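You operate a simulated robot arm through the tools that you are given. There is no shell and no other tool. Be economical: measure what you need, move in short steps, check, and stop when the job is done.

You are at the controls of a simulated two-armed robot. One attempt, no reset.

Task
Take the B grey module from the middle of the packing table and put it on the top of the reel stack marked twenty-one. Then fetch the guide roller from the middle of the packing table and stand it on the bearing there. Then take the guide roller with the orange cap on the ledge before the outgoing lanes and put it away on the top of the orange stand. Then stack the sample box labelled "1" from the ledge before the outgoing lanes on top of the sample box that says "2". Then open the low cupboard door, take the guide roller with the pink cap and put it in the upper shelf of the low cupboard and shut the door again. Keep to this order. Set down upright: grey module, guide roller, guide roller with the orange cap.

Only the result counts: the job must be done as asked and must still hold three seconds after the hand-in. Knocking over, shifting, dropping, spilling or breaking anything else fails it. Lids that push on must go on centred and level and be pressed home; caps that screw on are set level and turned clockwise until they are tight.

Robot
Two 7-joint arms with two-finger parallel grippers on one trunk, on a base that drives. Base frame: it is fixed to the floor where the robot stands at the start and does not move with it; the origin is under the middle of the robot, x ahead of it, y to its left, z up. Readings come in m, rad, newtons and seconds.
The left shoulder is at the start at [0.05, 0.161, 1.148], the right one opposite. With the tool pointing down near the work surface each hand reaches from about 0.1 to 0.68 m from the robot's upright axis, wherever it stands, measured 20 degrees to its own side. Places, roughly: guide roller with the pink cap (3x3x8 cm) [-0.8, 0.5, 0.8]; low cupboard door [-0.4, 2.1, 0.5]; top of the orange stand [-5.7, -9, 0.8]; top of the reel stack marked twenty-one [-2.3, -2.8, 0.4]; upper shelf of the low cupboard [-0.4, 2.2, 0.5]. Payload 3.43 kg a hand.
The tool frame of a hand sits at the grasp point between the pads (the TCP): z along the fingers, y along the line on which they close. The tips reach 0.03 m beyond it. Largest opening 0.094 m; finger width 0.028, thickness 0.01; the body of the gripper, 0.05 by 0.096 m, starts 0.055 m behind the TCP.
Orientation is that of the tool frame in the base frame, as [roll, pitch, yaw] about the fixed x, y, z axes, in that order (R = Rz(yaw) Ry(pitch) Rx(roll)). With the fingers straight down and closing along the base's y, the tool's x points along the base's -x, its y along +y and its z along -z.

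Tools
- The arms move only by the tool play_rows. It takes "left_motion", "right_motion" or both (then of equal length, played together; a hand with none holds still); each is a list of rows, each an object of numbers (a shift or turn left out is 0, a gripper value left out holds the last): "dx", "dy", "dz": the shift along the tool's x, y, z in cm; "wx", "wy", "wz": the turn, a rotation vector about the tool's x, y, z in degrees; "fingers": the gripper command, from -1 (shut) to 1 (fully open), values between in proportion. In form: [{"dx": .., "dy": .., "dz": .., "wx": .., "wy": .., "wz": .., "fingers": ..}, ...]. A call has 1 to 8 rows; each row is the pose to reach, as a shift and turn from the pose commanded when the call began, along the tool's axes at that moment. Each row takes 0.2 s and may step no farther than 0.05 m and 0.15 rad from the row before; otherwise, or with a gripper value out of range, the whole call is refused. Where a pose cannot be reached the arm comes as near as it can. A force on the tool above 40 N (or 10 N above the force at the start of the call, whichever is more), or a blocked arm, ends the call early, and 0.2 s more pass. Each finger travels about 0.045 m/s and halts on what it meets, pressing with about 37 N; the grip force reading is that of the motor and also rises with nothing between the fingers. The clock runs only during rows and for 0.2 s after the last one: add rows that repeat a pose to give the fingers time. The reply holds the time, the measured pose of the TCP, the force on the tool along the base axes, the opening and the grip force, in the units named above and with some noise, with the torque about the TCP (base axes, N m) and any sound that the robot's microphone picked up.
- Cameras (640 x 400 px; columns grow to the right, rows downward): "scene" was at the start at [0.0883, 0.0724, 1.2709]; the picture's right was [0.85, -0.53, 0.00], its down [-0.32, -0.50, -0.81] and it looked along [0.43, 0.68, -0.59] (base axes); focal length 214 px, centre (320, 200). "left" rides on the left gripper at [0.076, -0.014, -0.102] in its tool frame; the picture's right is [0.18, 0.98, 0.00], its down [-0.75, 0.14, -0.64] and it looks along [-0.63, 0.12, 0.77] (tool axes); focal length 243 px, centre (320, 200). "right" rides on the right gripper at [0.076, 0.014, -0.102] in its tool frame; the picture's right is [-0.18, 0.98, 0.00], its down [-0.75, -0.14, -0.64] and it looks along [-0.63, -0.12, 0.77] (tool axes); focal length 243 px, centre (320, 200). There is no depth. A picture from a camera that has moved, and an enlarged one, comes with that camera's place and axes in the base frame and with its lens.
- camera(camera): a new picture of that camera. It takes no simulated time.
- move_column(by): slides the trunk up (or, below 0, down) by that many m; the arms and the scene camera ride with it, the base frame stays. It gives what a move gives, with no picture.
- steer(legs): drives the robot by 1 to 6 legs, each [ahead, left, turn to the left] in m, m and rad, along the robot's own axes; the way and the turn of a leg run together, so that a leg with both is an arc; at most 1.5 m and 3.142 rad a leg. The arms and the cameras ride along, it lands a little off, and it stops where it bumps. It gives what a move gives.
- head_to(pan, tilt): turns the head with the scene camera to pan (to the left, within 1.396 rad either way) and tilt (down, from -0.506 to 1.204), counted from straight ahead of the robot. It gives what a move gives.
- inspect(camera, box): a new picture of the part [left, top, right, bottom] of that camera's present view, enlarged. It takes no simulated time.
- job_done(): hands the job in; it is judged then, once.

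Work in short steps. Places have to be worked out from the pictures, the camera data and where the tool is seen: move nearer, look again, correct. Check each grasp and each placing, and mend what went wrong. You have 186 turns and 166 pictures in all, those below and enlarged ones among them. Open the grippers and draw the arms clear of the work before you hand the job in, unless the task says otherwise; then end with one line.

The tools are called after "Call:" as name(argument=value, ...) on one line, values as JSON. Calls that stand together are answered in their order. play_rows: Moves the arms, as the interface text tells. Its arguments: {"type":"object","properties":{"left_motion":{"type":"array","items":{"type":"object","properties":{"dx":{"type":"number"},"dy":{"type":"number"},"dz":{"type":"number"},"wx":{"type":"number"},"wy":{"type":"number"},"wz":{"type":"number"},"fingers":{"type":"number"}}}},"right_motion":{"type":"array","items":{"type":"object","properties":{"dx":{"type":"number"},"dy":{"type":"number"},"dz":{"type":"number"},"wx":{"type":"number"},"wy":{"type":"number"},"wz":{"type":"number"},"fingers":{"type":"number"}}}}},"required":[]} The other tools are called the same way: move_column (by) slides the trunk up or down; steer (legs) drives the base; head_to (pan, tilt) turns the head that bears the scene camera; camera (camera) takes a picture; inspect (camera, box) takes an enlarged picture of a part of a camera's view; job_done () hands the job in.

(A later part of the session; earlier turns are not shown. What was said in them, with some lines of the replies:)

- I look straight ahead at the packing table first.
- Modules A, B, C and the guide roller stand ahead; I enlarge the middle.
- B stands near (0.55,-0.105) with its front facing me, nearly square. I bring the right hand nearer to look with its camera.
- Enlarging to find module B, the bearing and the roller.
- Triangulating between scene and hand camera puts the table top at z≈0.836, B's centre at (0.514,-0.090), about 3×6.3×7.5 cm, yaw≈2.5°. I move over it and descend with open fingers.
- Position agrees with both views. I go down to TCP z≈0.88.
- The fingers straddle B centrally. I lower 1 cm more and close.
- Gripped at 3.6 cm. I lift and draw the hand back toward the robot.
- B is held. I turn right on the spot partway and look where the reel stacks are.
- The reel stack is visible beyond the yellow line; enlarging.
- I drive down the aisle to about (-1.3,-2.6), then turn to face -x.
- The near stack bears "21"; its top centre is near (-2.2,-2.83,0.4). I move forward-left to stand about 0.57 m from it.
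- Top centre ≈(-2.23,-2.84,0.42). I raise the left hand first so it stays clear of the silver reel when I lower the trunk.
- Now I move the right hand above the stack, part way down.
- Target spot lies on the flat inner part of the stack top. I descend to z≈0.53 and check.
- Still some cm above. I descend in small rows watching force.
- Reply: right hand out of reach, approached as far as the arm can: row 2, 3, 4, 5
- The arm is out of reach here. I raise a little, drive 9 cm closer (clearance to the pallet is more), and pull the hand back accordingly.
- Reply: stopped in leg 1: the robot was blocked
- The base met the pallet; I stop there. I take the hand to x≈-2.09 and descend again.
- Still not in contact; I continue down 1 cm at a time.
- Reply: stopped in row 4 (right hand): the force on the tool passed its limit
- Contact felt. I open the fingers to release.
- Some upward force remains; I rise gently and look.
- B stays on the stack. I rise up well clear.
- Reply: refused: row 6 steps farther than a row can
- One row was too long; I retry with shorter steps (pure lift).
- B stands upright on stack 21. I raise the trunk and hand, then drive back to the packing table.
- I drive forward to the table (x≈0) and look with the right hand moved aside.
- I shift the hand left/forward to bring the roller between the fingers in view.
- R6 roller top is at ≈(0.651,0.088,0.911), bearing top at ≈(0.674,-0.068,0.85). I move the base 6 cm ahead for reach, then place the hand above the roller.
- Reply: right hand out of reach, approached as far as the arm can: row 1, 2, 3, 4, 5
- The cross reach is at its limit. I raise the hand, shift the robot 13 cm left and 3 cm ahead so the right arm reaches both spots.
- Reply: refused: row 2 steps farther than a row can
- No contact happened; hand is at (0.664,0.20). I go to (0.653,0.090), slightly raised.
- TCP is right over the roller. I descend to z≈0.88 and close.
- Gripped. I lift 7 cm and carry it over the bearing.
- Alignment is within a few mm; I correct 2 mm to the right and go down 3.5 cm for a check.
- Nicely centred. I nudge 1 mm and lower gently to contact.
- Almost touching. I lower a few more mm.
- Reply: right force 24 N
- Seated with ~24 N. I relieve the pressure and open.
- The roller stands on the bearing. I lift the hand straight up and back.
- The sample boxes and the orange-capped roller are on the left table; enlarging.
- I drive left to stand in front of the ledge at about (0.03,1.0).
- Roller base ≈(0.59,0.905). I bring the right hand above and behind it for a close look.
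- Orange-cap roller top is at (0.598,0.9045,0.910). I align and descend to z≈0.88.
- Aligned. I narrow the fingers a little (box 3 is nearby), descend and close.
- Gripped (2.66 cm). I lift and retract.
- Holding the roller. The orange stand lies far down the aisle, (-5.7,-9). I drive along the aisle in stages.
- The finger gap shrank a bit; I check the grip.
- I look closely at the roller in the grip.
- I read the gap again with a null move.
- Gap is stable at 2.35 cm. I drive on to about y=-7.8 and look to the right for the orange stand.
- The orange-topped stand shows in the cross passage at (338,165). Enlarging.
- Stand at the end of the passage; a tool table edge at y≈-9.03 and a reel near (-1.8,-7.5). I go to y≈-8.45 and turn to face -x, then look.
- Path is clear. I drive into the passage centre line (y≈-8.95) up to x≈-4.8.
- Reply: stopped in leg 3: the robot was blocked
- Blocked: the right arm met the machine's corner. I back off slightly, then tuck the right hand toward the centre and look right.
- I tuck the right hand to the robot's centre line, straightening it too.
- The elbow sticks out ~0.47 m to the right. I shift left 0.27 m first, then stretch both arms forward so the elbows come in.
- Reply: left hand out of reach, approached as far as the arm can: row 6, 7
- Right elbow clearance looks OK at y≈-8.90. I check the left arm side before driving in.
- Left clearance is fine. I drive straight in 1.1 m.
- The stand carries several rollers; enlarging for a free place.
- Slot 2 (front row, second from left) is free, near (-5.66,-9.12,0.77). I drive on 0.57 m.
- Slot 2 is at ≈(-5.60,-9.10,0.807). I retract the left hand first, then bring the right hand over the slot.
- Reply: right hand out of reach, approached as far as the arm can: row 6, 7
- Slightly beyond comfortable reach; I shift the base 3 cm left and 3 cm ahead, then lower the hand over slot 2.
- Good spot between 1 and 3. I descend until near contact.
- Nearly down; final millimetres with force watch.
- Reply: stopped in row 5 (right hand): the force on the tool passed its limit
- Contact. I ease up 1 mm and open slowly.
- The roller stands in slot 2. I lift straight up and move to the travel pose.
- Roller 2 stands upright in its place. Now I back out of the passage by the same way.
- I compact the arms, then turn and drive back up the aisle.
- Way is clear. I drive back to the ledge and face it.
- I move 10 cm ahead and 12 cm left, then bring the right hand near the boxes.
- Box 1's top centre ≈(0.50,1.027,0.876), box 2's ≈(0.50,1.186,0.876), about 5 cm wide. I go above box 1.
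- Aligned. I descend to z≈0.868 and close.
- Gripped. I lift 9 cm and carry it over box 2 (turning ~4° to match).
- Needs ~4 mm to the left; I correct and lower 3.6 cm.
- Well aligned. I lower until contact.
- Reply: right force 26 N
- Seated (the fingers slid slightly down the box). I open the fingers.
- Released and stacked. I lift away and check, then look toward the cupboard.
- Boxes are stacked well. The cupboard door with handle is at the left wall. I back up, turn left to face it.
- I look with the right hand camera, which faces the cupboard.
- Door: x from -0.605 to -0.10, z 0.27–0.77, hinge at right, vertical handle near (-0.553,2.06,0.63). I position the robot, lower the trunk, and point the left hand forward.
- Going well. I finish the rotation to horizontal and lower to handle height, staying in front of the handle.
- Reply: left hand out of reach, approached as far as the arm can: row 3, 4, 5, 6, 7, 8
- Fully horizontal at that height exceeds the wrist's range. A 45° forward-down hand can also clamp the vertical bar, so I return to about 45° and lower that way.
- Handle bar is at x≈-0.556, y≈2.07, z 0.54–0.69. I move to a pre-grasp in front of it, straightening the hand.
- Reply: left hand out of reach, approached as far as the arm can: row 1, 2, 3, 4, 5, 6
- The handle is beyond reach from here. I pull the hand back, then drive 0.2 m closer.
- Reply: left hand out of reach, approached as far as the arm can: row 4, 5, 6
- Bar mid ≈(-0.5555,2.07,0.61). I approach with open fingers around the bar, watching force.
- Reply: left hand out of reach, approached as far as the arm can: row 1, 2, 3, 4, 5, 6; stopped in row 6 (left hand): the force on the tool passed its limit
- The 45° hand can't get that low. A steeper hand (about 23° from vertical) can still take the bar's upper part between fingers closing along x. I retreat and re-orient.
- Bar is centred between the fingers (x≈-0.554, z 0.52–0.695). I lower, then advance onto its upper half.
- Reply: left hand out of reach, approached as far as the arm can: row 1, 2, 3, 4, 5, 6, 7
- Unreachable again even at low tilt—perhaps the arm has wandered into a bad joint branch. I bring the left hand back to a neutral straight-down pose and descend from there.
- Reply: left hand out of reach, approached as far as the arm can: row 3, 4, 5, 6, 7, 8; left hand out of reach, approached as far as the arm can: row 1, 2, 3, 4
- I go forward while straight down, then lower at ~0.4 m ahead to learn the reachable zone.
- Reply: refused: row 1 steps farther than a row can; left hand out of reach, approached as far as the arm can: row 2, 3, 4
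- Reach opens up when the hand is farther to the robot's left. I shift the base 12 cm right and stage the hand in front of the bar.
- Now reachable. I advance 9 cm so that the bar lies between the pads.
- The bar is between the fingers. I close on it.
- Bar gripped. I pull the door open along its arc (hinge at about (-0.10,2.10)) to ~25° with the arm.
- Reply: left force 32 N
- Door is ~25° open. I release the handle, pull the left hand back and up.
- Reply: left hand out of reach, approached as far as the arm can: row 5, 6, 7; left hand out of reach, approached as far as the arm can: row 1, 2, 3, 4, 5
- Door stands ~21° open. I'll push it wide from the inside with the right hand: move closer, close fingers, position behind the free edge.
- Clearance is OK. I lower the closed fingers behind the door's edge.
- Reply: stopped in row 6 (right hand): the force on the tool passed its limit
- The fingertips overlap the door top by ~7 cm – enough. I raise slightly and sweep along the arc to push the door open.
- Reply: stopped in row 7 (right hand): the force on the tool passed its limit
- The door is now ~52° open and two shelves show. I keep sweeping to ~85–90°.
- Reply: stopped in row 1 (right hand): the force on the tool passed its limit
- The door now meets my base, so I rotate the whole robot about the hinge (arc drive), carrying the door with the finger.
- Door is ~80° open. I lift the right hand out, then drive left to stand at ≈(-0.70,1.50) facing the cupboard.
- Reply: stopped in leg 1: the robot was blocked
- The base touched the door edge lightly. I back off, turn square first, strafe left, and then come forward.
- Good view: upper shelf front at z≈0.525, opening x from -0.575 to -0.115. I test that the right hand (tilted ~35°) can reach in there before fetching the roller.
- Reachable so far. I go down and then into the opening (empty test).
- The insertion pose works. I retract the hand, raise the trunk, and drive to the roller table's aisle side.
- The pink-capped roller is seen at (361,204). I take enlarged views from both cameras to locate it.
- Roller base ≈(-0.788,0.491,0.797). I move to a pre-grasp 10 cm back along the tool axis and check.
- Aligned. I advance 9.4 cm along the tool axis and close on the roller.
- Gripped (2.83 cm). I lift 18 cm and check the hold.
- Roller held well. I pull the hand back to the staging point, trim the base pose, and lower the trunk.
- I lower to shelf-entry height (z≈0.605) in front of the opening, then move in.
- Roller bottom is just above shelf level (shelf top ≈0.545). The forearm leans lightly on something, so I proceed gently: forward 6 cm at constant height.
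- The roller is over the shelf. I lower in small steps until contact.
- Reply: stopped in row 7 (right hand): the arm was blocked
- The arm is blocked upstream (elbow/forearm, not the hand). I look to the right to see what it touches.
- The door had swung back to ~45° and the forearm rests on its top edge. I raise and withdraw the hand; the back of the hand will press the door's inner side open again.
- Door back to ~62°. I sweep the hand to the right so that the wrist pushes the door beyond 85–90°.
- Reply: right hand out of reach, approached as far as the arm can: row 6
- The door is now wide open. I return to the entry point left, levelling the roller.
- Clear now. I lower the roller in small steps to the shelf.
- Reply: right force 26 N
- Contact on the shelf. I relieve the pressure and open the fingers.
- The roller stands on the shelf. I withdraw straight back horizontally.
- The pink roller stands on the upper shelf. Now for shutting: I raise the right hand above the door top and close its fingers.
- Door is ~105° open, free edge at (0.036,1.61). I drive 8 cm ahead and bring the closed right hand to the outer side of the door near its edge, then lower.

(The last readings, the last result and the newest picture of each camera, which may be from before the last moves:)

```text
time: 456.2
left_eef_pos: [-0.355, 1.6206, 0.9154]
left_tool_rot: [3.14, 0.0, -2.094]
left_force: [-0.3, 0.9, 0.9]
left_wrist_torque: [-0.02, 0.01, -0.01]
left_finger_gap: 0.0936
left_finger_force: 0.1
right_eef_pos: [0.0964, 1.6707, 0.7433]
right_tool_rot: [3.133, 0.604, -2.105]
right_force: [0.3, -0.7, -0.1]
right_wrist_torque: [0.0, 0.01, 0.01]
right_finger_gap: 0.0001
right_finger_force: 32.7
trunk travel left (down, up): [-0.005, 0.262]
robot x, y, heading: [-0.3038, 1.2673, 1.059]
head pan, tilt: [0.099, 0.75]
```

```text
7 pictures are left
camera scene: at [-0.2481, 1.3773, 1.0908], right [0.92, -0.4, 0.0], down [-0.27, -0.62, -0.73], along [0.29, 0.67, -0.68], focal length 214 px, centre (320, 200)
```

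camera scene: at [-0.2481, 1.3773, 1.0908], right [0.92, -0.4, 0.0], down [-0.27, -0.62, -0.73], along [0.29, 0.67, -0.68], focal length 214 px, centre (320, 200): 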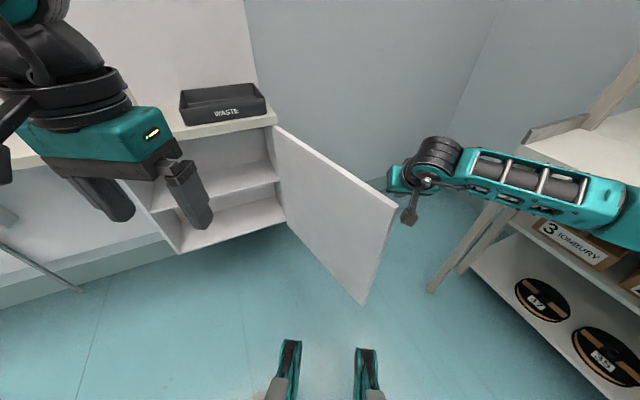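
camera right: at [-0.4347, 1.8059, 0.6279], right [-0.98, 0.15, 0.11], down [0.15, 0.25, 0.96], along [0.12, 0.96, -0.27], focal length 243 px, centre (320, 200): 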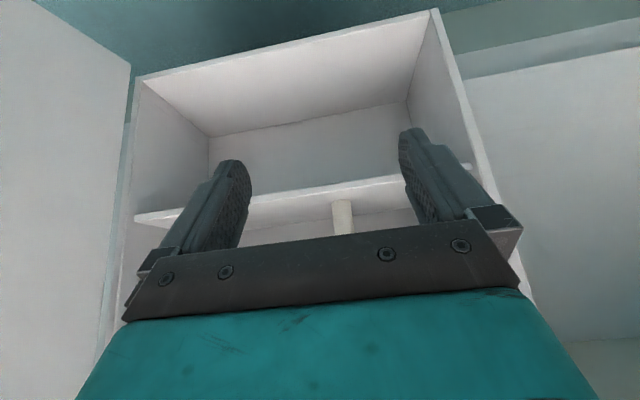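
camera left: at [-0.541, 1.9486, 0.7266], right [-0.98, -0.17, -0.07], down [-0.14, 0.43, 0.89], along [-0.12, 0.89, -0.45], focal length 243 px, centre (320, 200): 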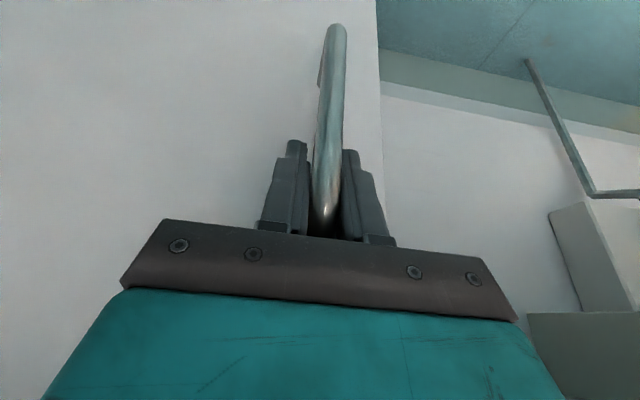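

The hand is outside the door edge. I swing the base left (slightly backing) so the hand pushes the door toward closed.

Call:
steer(legs=[[-0.08, 0, 0.6]])

Call:
camera(camera="scene")

```text
time: 457.3
left_eef_pos: [-0.3928, 1.6038, 0.9151]
left_tool_rot: [3.14, 0.0, -2.0]
left_force: [-0.2, 0.6, 0.5]
left_wrist_torque: [-0.01, 0.01, -0.02]
left_finger_gap: 0.0939
left_finger_force: 0.0
right_eef_pos: [0.055, 1.6903, 0.7437]
right_tool_rot: [3.142, 0.598, -2.023]
right_force: [1.1, -3.5, 3.4]
right_wrist_torque: [-0.19, 0.26, 0.24]
right_finger_gap: 0.0
right_finger_force: 33.0
trunk travel left (down, up): [-0.005, 0.262]
robot x, y, heading: [-0.3089, 1.2551, 1.152]
head pan, tilt: [0.099, 0.75]
stopped in leg 1: the force on the tool passed its limit (the readings are from after the stop); the commanded pose is now the measured one
```

```text
6 pictures are left
camera scene: at [-0.2642, 1.3701, 1.0907], right [0.95, -0.32, 0.0], down [-0.21, -0.65, -0.73], along [0.23, 0.69, -0.68], focal length 214 px, centre (320, 200)
```

scene: 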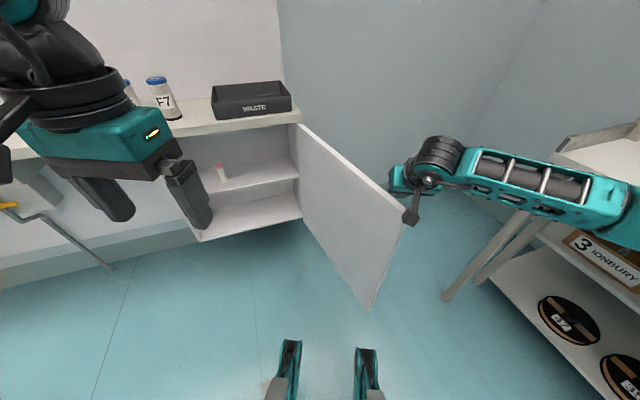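

Contact with the door just tripped the force stop. I continue pushing with gentle arm steps along the hinge arc.

Call:
play_rows(right_motion=[{"dx": 1, "dy": 1.3, "dz": -0.7}, {"dx": 2, "dy": 2.6, "dz": -1.4}, {"dx": 4.05, "dy": 5.5, "dz": -2.8}, {"dx": 5.8, "dy": 8.7, "dz": -4}, {"dx": 7.7, "dy": 12.7, "dz": -5.2}, {"dx": 9.2, "dy": 17, "dz": -6.2}, {"dx": 10.2, "dy": 21.3, "dz": -7}, {"dx": 11, "dy": 25.8, "dz": -7.5}])

```text
time: 459.1
left_eef_pos: [-0.3925, 1.6046, 0.9151]
left_tool_rot: [3.141, 0.001, -1.998]
left_force: [-0.3, 0.5, 0.2]
left_wrist_torque: [-0.01, -0.02, -0.02]
left_finger_gap: 0.094
left_finger_force: 0.2
right_eef_pos: [-0.2346, 1.6859, 0.7418]
right_tool_rot: [3.142, 0.599, -2.023]
right_force: [-0.8, 0.8, -0.2]
right_wrist_torque: [0.07, 0.01, 0.02]
right_finger_gap: 0.0001
right_finger_force: 32.9
trunk travel left (down, up): [-0.005, 0.262]
robot x, y, heading: [-0.306, 1.2601, 1.153]
head pan, tilt: [0.099, 0.75]
```

Door follows. I continue with a base arc (turn left while moving ahead) to about 45°.

Call:
steer(legs=[[0.06, 0.0, 0.2], [0.06, 0.0, 0.22]])

Call:
camera(camera="scene")

```text
time: 461.0
left_eef_pos: [-0.5011, 1.6555, 0.9151]
left_tool_rot: [3.139, -0.001, -1.577]
left_force: [0.3, -0.2, -0.6]
left_wrist_torque: [0.02, 0.04, 0.0]
left_finger_gap: 0.0941
left_finger_force: 0.1
right_eef_pos: [-0.3909, 1.7956, 0.7414]
right_tool_rot: [-3.141, 0.599, -1.603]
right_force: [-0.8, -0.6, 0.0]
right_wrist_torque: [0.0, 0.01, 0.03]
right_finger_gap: 0.0001
right_finger_force: 33.2
trunk travel left (down, up): [-0.005, 0.262]
robot x, y, heading: [-0.2828, 1.3716, 1.578]
head pan, tilt: [0.099, 0.75]
```

```text
5 pictures are left
camera scene: at [-0.2896, 1.4943, 1.0907], right [0.99, 0.1, 0.0], down [0.07, -0.68, -0.73], along [-0.07, 0.73, -0.68], focal length 214 px, centre (320, 200)
```

scene: 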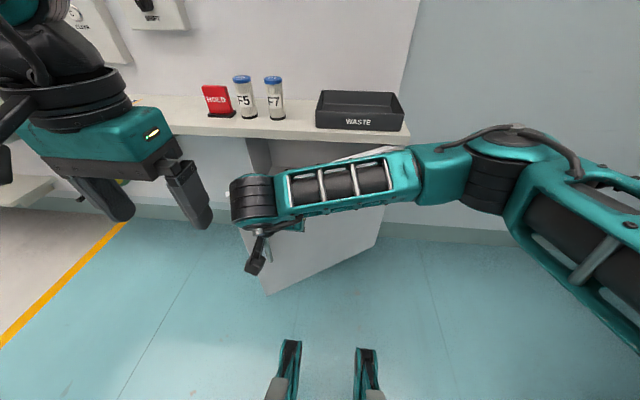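

Door at ~35°. I drive straight ahead 0.2 m, the hand pushing the door further closed.

Call:
steer(legs=[[0.1, 0.03, 0], [0.1, 0.03, 0]])

Call:
camera(camera="scene")

```text
time: 463.0
left_eef_pos: [-0.5619, 1.8529, 0.9143]
left_tool_rot: [3.139, -0.001, -1.579]
left_force: [-0.5, -0.3, -0.3]
left_wrist_torque: [0.04, -0.05, 0.0]
left_finger_gap: 0.094
left_finger_force: 0.1
right_eef_pos: [-0.4506, 1.9917, 0.7405]
right_tool_rot: [3.14, 0.598, -1.601]
right_force: [1.0, -0.4, -0.6]
right_wrist_torque: [-0.01, 0.0, 0.04]
right_finger_gap: 0.0003
right_finger_force: 33.2
trunk travel left (down, up): [-0.005, 0.262]
robot x, y, heading: [-0.3419, 1.5722, 1.577]
head pan, tilt: [0.099, 0.75]
```

```text
4 pictures are left
camera scene: at [-0.3488, 1.6923, 1.0907], right [0.99, 0.1, 0.0], down [0.07, -0.68, -0.73], along [-0.07, 0.73, -0.68], focal length 214 px, centre (320, 200)
```

scene: 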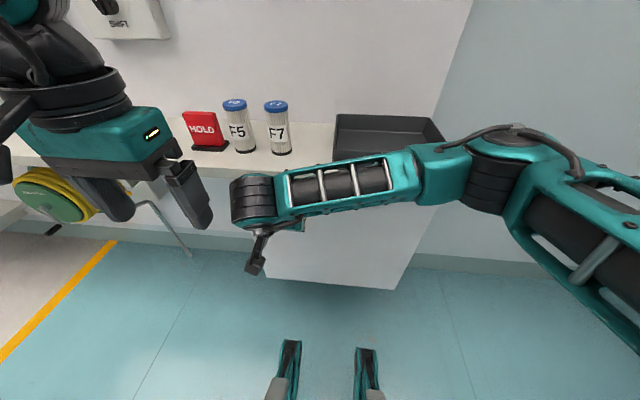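

Nearly shut. I press the last centimetres with the arm until force is felt.

Call:
play_rows(right_motion=[{"dx": 0.8, "dz": 2}, {"dx": -0.6, "dz": 3.2}, {"dx": -2, "dz": 4.4}, {"dx": -3.2, "dz": 5.4}, {"dx": -4.4, "dz": 6.4}, {"dx": -5.7, "dz": 7.5}, {"dx": -7, "dz": 8.5}, {"dx": -8, "dz": 9.2}])

```text
time: 464.3
left_eef_pos: [-0.561, 1.8533, 0.9146]
left_tool_rot: [3.141, -0.001, -1.578]
left_force: [0.1, -0.8, -0.1]
left_wrist_torque: [-0.02, -0.02, -0.01]
left_finger_gap: 0.0938
left_finger_force: 0.0
right_eef_pos: [-0.4504, 2.0594, 0.7092]
right_tool_rot: [-3.14, 0.576, -1.587]
right_force: [0.7, -7.2, 1.5]
right_wrist_torque: [-0.09, 0.04, -0.01]
right_finger_gap: 0.0
right_finger_force: 32.8
trunk travel left (down, up): [-0.005, 0.262]
robot x, y, heading: [-0.3454, 1.5705, 1.574]
head pan, tilt: [0.099, 0.75]
stopped in row 6 (right hand): the force on the tool passed its limit (the readings are from after the stop); the commanded pose is now the measured one
```

Firm resistance at y≈2.06: the door should be shut. One more light push, then I back the hand off and look.

Call:
play_rows(right_motion=[{"dx": -0.6, "dz": 0.4}, {"dx": -1.2, "dz": 0.8}, {"dx": -1.6, "dz": 1.1}])

Call:
play_rows(right_motion=[{"dx": 3, "dz": -2}, {"dx": 6.3, "dz": -4.3}, {"dx": 9.6, "dz": -6.6}, {"dx": 10, "dz": -11}, {"dx": 8, "dz": -15}, {"dx": 6, "dz": -19}])

Call:
steer(legs=[[-0.35, 0.0, 0]])

Call:
camera(camera="scene")

```text
time: 464.7
left_eef_pos: [-0.5611, 1.8512, 0.9162]
left_tool_rot: [3.139, 0.0, -1.579]
left_force: [-0.2, 0.1, -0.1]
left_wrist_torque: [-0.01, 0.01, 0.0]
left_finger_gap: 0.0941
left_finger_force: 0.0
right_eef_pos: [-0.4528, 2.059, 0.7067]
right_tool_rot: [-3.141, 0.561, -1.581]
right_force: [-1.0, -6.3, 0.8]
right_wrist_torque: [-0.03, 0.0, 0.01]
right_finger_gap: 0.0001
right_finger_force: 33.6
trunk travel left (down, up): [-0.005, 0.262]
robot x, y, heading: [-0.3387, 1.5696, 1.575]
head pan, tilt: [0.099, 0.75]
stopped in row 2 (right hand): the force on the tool passed its limit (the readings are from after the stop); the commanded pose is now the measured one
```

```text
time: 466.2
left_eef_pos: [-0.558, 1.8526, 0.9204]
left_tool_rot: [-3.136, 0.008, -1.585]
left_force: [-2.1, -2.3, 4.7]
left_wrist_torque: [0.04, -0.23, -0.11]
left_finger_gap: 0.0925
left_finger_force: 0.1
right_eef_pos: [-0.4492, 1.9105, 0.8236]
right_tool_rot: [-3.11, 0.557, -1.577]
right_force: [2.7, 1.9, -4.0]
right_wrist_torque: [-0.03, -0.03, 0.01]
right_finger_gap: 0.0
right_finger_force: 32.7
trunk travel left (down, up): [-0.005, 0.262]
robot x, y, heading: [-0.3414, 1.5712, 1.569]
head pan, tilt: [0.099, 0.75]
stopped in row 6 (left hand): the force on the tool passed its limit (the readings are from after the stop); the commanded pose is now the measured one
```

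```text
time: 468.4
left_eef_pos: [-0.5586, 1.4998, 0.9194]
left_tool_rot: [-3.132, 0.008, -1.578]
left_force: [-2.3, -10.6, 15.8]
left_wrist_torque: [0.24, -1.03, -0.6]
left_finger_gap: 0.0924
left_finger_force: 0.0
right_eef_pos: [-0.451, 1.5566, 0.8235]
right_tool_rot: [-3.11, 0.556, -1.57]
right_force: [2.1, 10.6, -16.3]
right_wrist_torque: [-0.27, -0.6, -0.37]
right_finger_gap: 0.0
right_finger_force: 32.9
trunk travel left (down, up): [-0.005, 0.262]
robot x, y, heading: [-0.3409, 1.2181, 1.578]
head pan, tilt: [0.099, 0.75]
```

```text
3 pictures are left
camera scene: at [-0.3478, 1.3395, 1.0907], right [0.99, 0.11, 0.0], down [0.07, -0.68, -0.73], along [-0.08, 0.73, -0.68], focal length 214 px, centre (320, 200)
```

scene: 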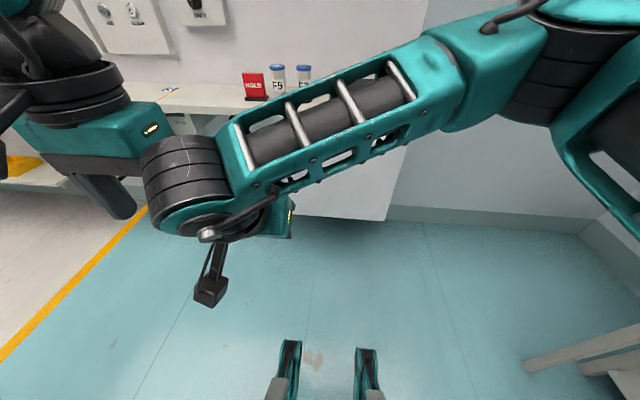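

My two hands touched each other; I separate them sideways and then look at the door.

Call:
play_rows(right_motion=[{"dy": -2}, {"dy": -6}, {"dy": -10}, {"dy": -14}, {"dy": -18}, {"dy": -22}, {"dy": -26}], left_motion=[{"dy": 2, "dz": -1}, {"dy": 4, "dz": -3}, {"dy": 6, "dz": -5}, {"dy": 8, "dz": -7}, {"dy": 10, "dz": -9}, {"dy": 12, "dz": -11}, {"dy": 14, "dz": -12}])

Call:
head_to(pan=0.0, tilt=0.6)

Call:
inspect(camera="scene", box=[200, 110, 440, 290])

```text
time: 470.0
left_eef_pos: [-0.6988, 1.4994, 1.0382]
left_tool_rot: [-3.133, 0.008, -1.578]
left_force: [-0.6, 0.5, -1.0]
left_wrist_torque: [0.01, -0.01, 0.0]
left_finger_gap: 0.0942
left_finger_force: 0.1
right_eef_pos: [-0.1994, 1.5738, 0.8334]
right_tool_rot: [-3.11, 0.553, -1.572]
right_force: [0.9, -0.4, -0.6]
right_wrist_torque: [0.03, -0.04, 0.01]
right_finger_gap: 0.0003
right_finger_force: 32.8
right hand out of reach, approached as far as the arm can: row 6, 7
trunk travel left (down, up): [-0.005, 0.262]
robot x, y, heading: [-0.3407, 1.2189, 1.583]
head pan, tilt: [0.099, 0.75]
```

```text
time: 470.7
left_eef_pos: [-0.6997, 1.4998, 1.0387]
left_tool_rot: [-3.132, 0.008, -1.578]
left_force: [0.8, -1.0, 0.4]
left_wrist_torque: [0.01, 0.02, 0.01]
left_finger_gap: 0.0939
left_finger_force: 0.0
right_eef_pos: [-0.2001, 1.5737, 0.8336]
right_tool_rot: [-3.111, 0.554, -1.571]
right_force: [-0.1, -0.2, -0.1]
right_wrist_torque: [0.02, -0.02, 0.02]
right_finger_gap: 0.0
right_finger_force: 33.0
trunk travel left (down, up): [-0.005, 0.262]
robot x, y, heading: [-0.3385, 1.2173, 1.575]
head pan, tilt: [0.0, 0.6]
```

```text
2.22 times, centred on (320, 200) of scene
camera zoom: at [-0.3396, 1.3455, 1.1036], right [1.0, 0.01, 0.0], down [0.0, -0.57, -0.82], along [-0.01, 0.82, -0.57], focal length 477 px, centre (320, 200)
```

zoom: 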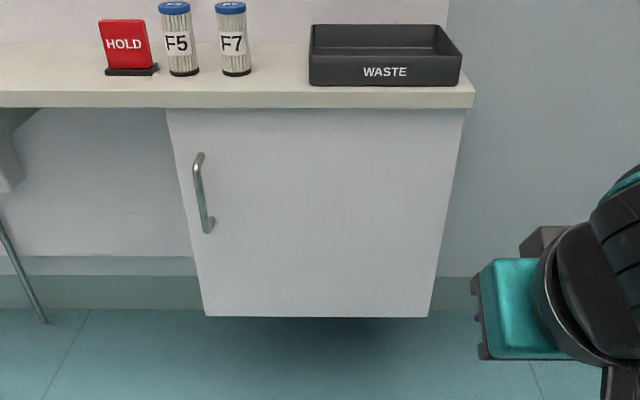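

The door is shut flush. I open the right gripper and take a last look at the ledge.

Call:
play_rows(right_motion=[{"fingers": 1}, {"fingers": 1}, {"fingers": 1}, {"fingers": 1}, {"fingers": 1}, {"fingers": 1}])

Call:
head_to(pan=-1.39, tilt=0.45)

Call:
camera(camera="scene")

```text
time: 472.1
left_eef_pos: [-0.7006, 1.5003, 1.0381]
left_tool_rot: [-3.133, 0.009, -1.578]
left_force: [0.2, -0.6, 0.3]
left_wrist_torque: [-0.03, -0.01, 0.01]
left_finger_gap: 0.0938
left_finger_force: 0.1
right_eef_pos: [-0.2, 1.5737, 0.8324]
right_tool_rot: [-3.112, 0.555, -1.571]
right_force: [-0.3, 0.0, 0.9]
right_wrist_torque: [-0.01, -0.01, 0.04]
right_finger_gap: 0.0939
right_finger_force: 0.0
trunk travel left (down, up): [-0.005, 0.262]
robot x, y, heading: [-0.3395, 1.2159, 1.573]
head pan, tilt: [0.0, 0.6]
```

```text
time: 473.7
left_eef_pos: [-0.6995, 1.4994, 1.0394]
left_tool_rot: [-3.135, 0.009, -1.577]
left_force: [0.3, 0.2, -0.8]
left_wrist_torque: [0.01, 0.01, -0.04]
left_finger_gap: 0.0939
left_finger_force: 0.0
right_eef_pos: [-0.2001, 1.5747, 0.8329]
right_tool_rot: [-3.111, 0.555, -1.57]
right_force: [0.1, 0.7, -0.3]
right_wrist_torque: [-0.02, 0.01, 0.02]
right_finger_gap: 0.0942
right_finger_force: 0.2
trunk travel left (down, up): [-0.005, 0.262]
robot x, y, heading: [-0.3431, 1.2181, 1.576]
head pan, tilt: [-1.389, 0.45]
```

```text
1 pictures are left
camera scene: at [-0.2487, 1.2744, 1.1172], right [0.19, -0.98, 0.0], down [-0.43, -0.08, -0.9], along [0.88, 0.17, -0.44], focal length 214 px, centre (320, 200)
```

scene: 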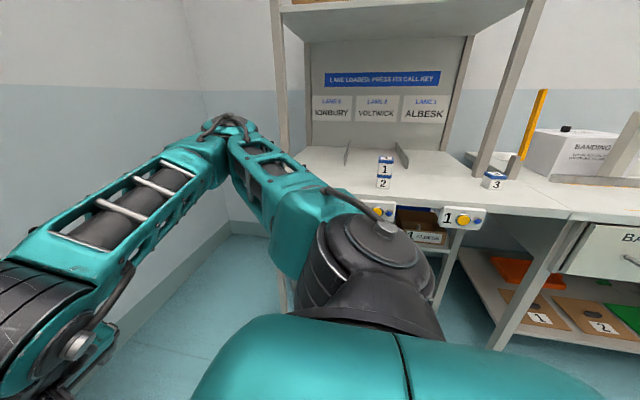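

The box stack still stands, the door is shut and both arms are clear with open grippers. I hand in.

Call:
job_done()

```text
The job is handed in.
```

All five tasks were done in the order you gave: module B is on reel stack 21, R6 is on its bearing, the orange-cap roller is on the orange stand, and box 1 is on box 2. The pink-cap roller is on the upper cupboard shelf with the door shut. While driving, the base bumped reel stack 21's pallet and the cupboard door, and the right arm bumped a machine corner. I saw nothing move or fall except the door.
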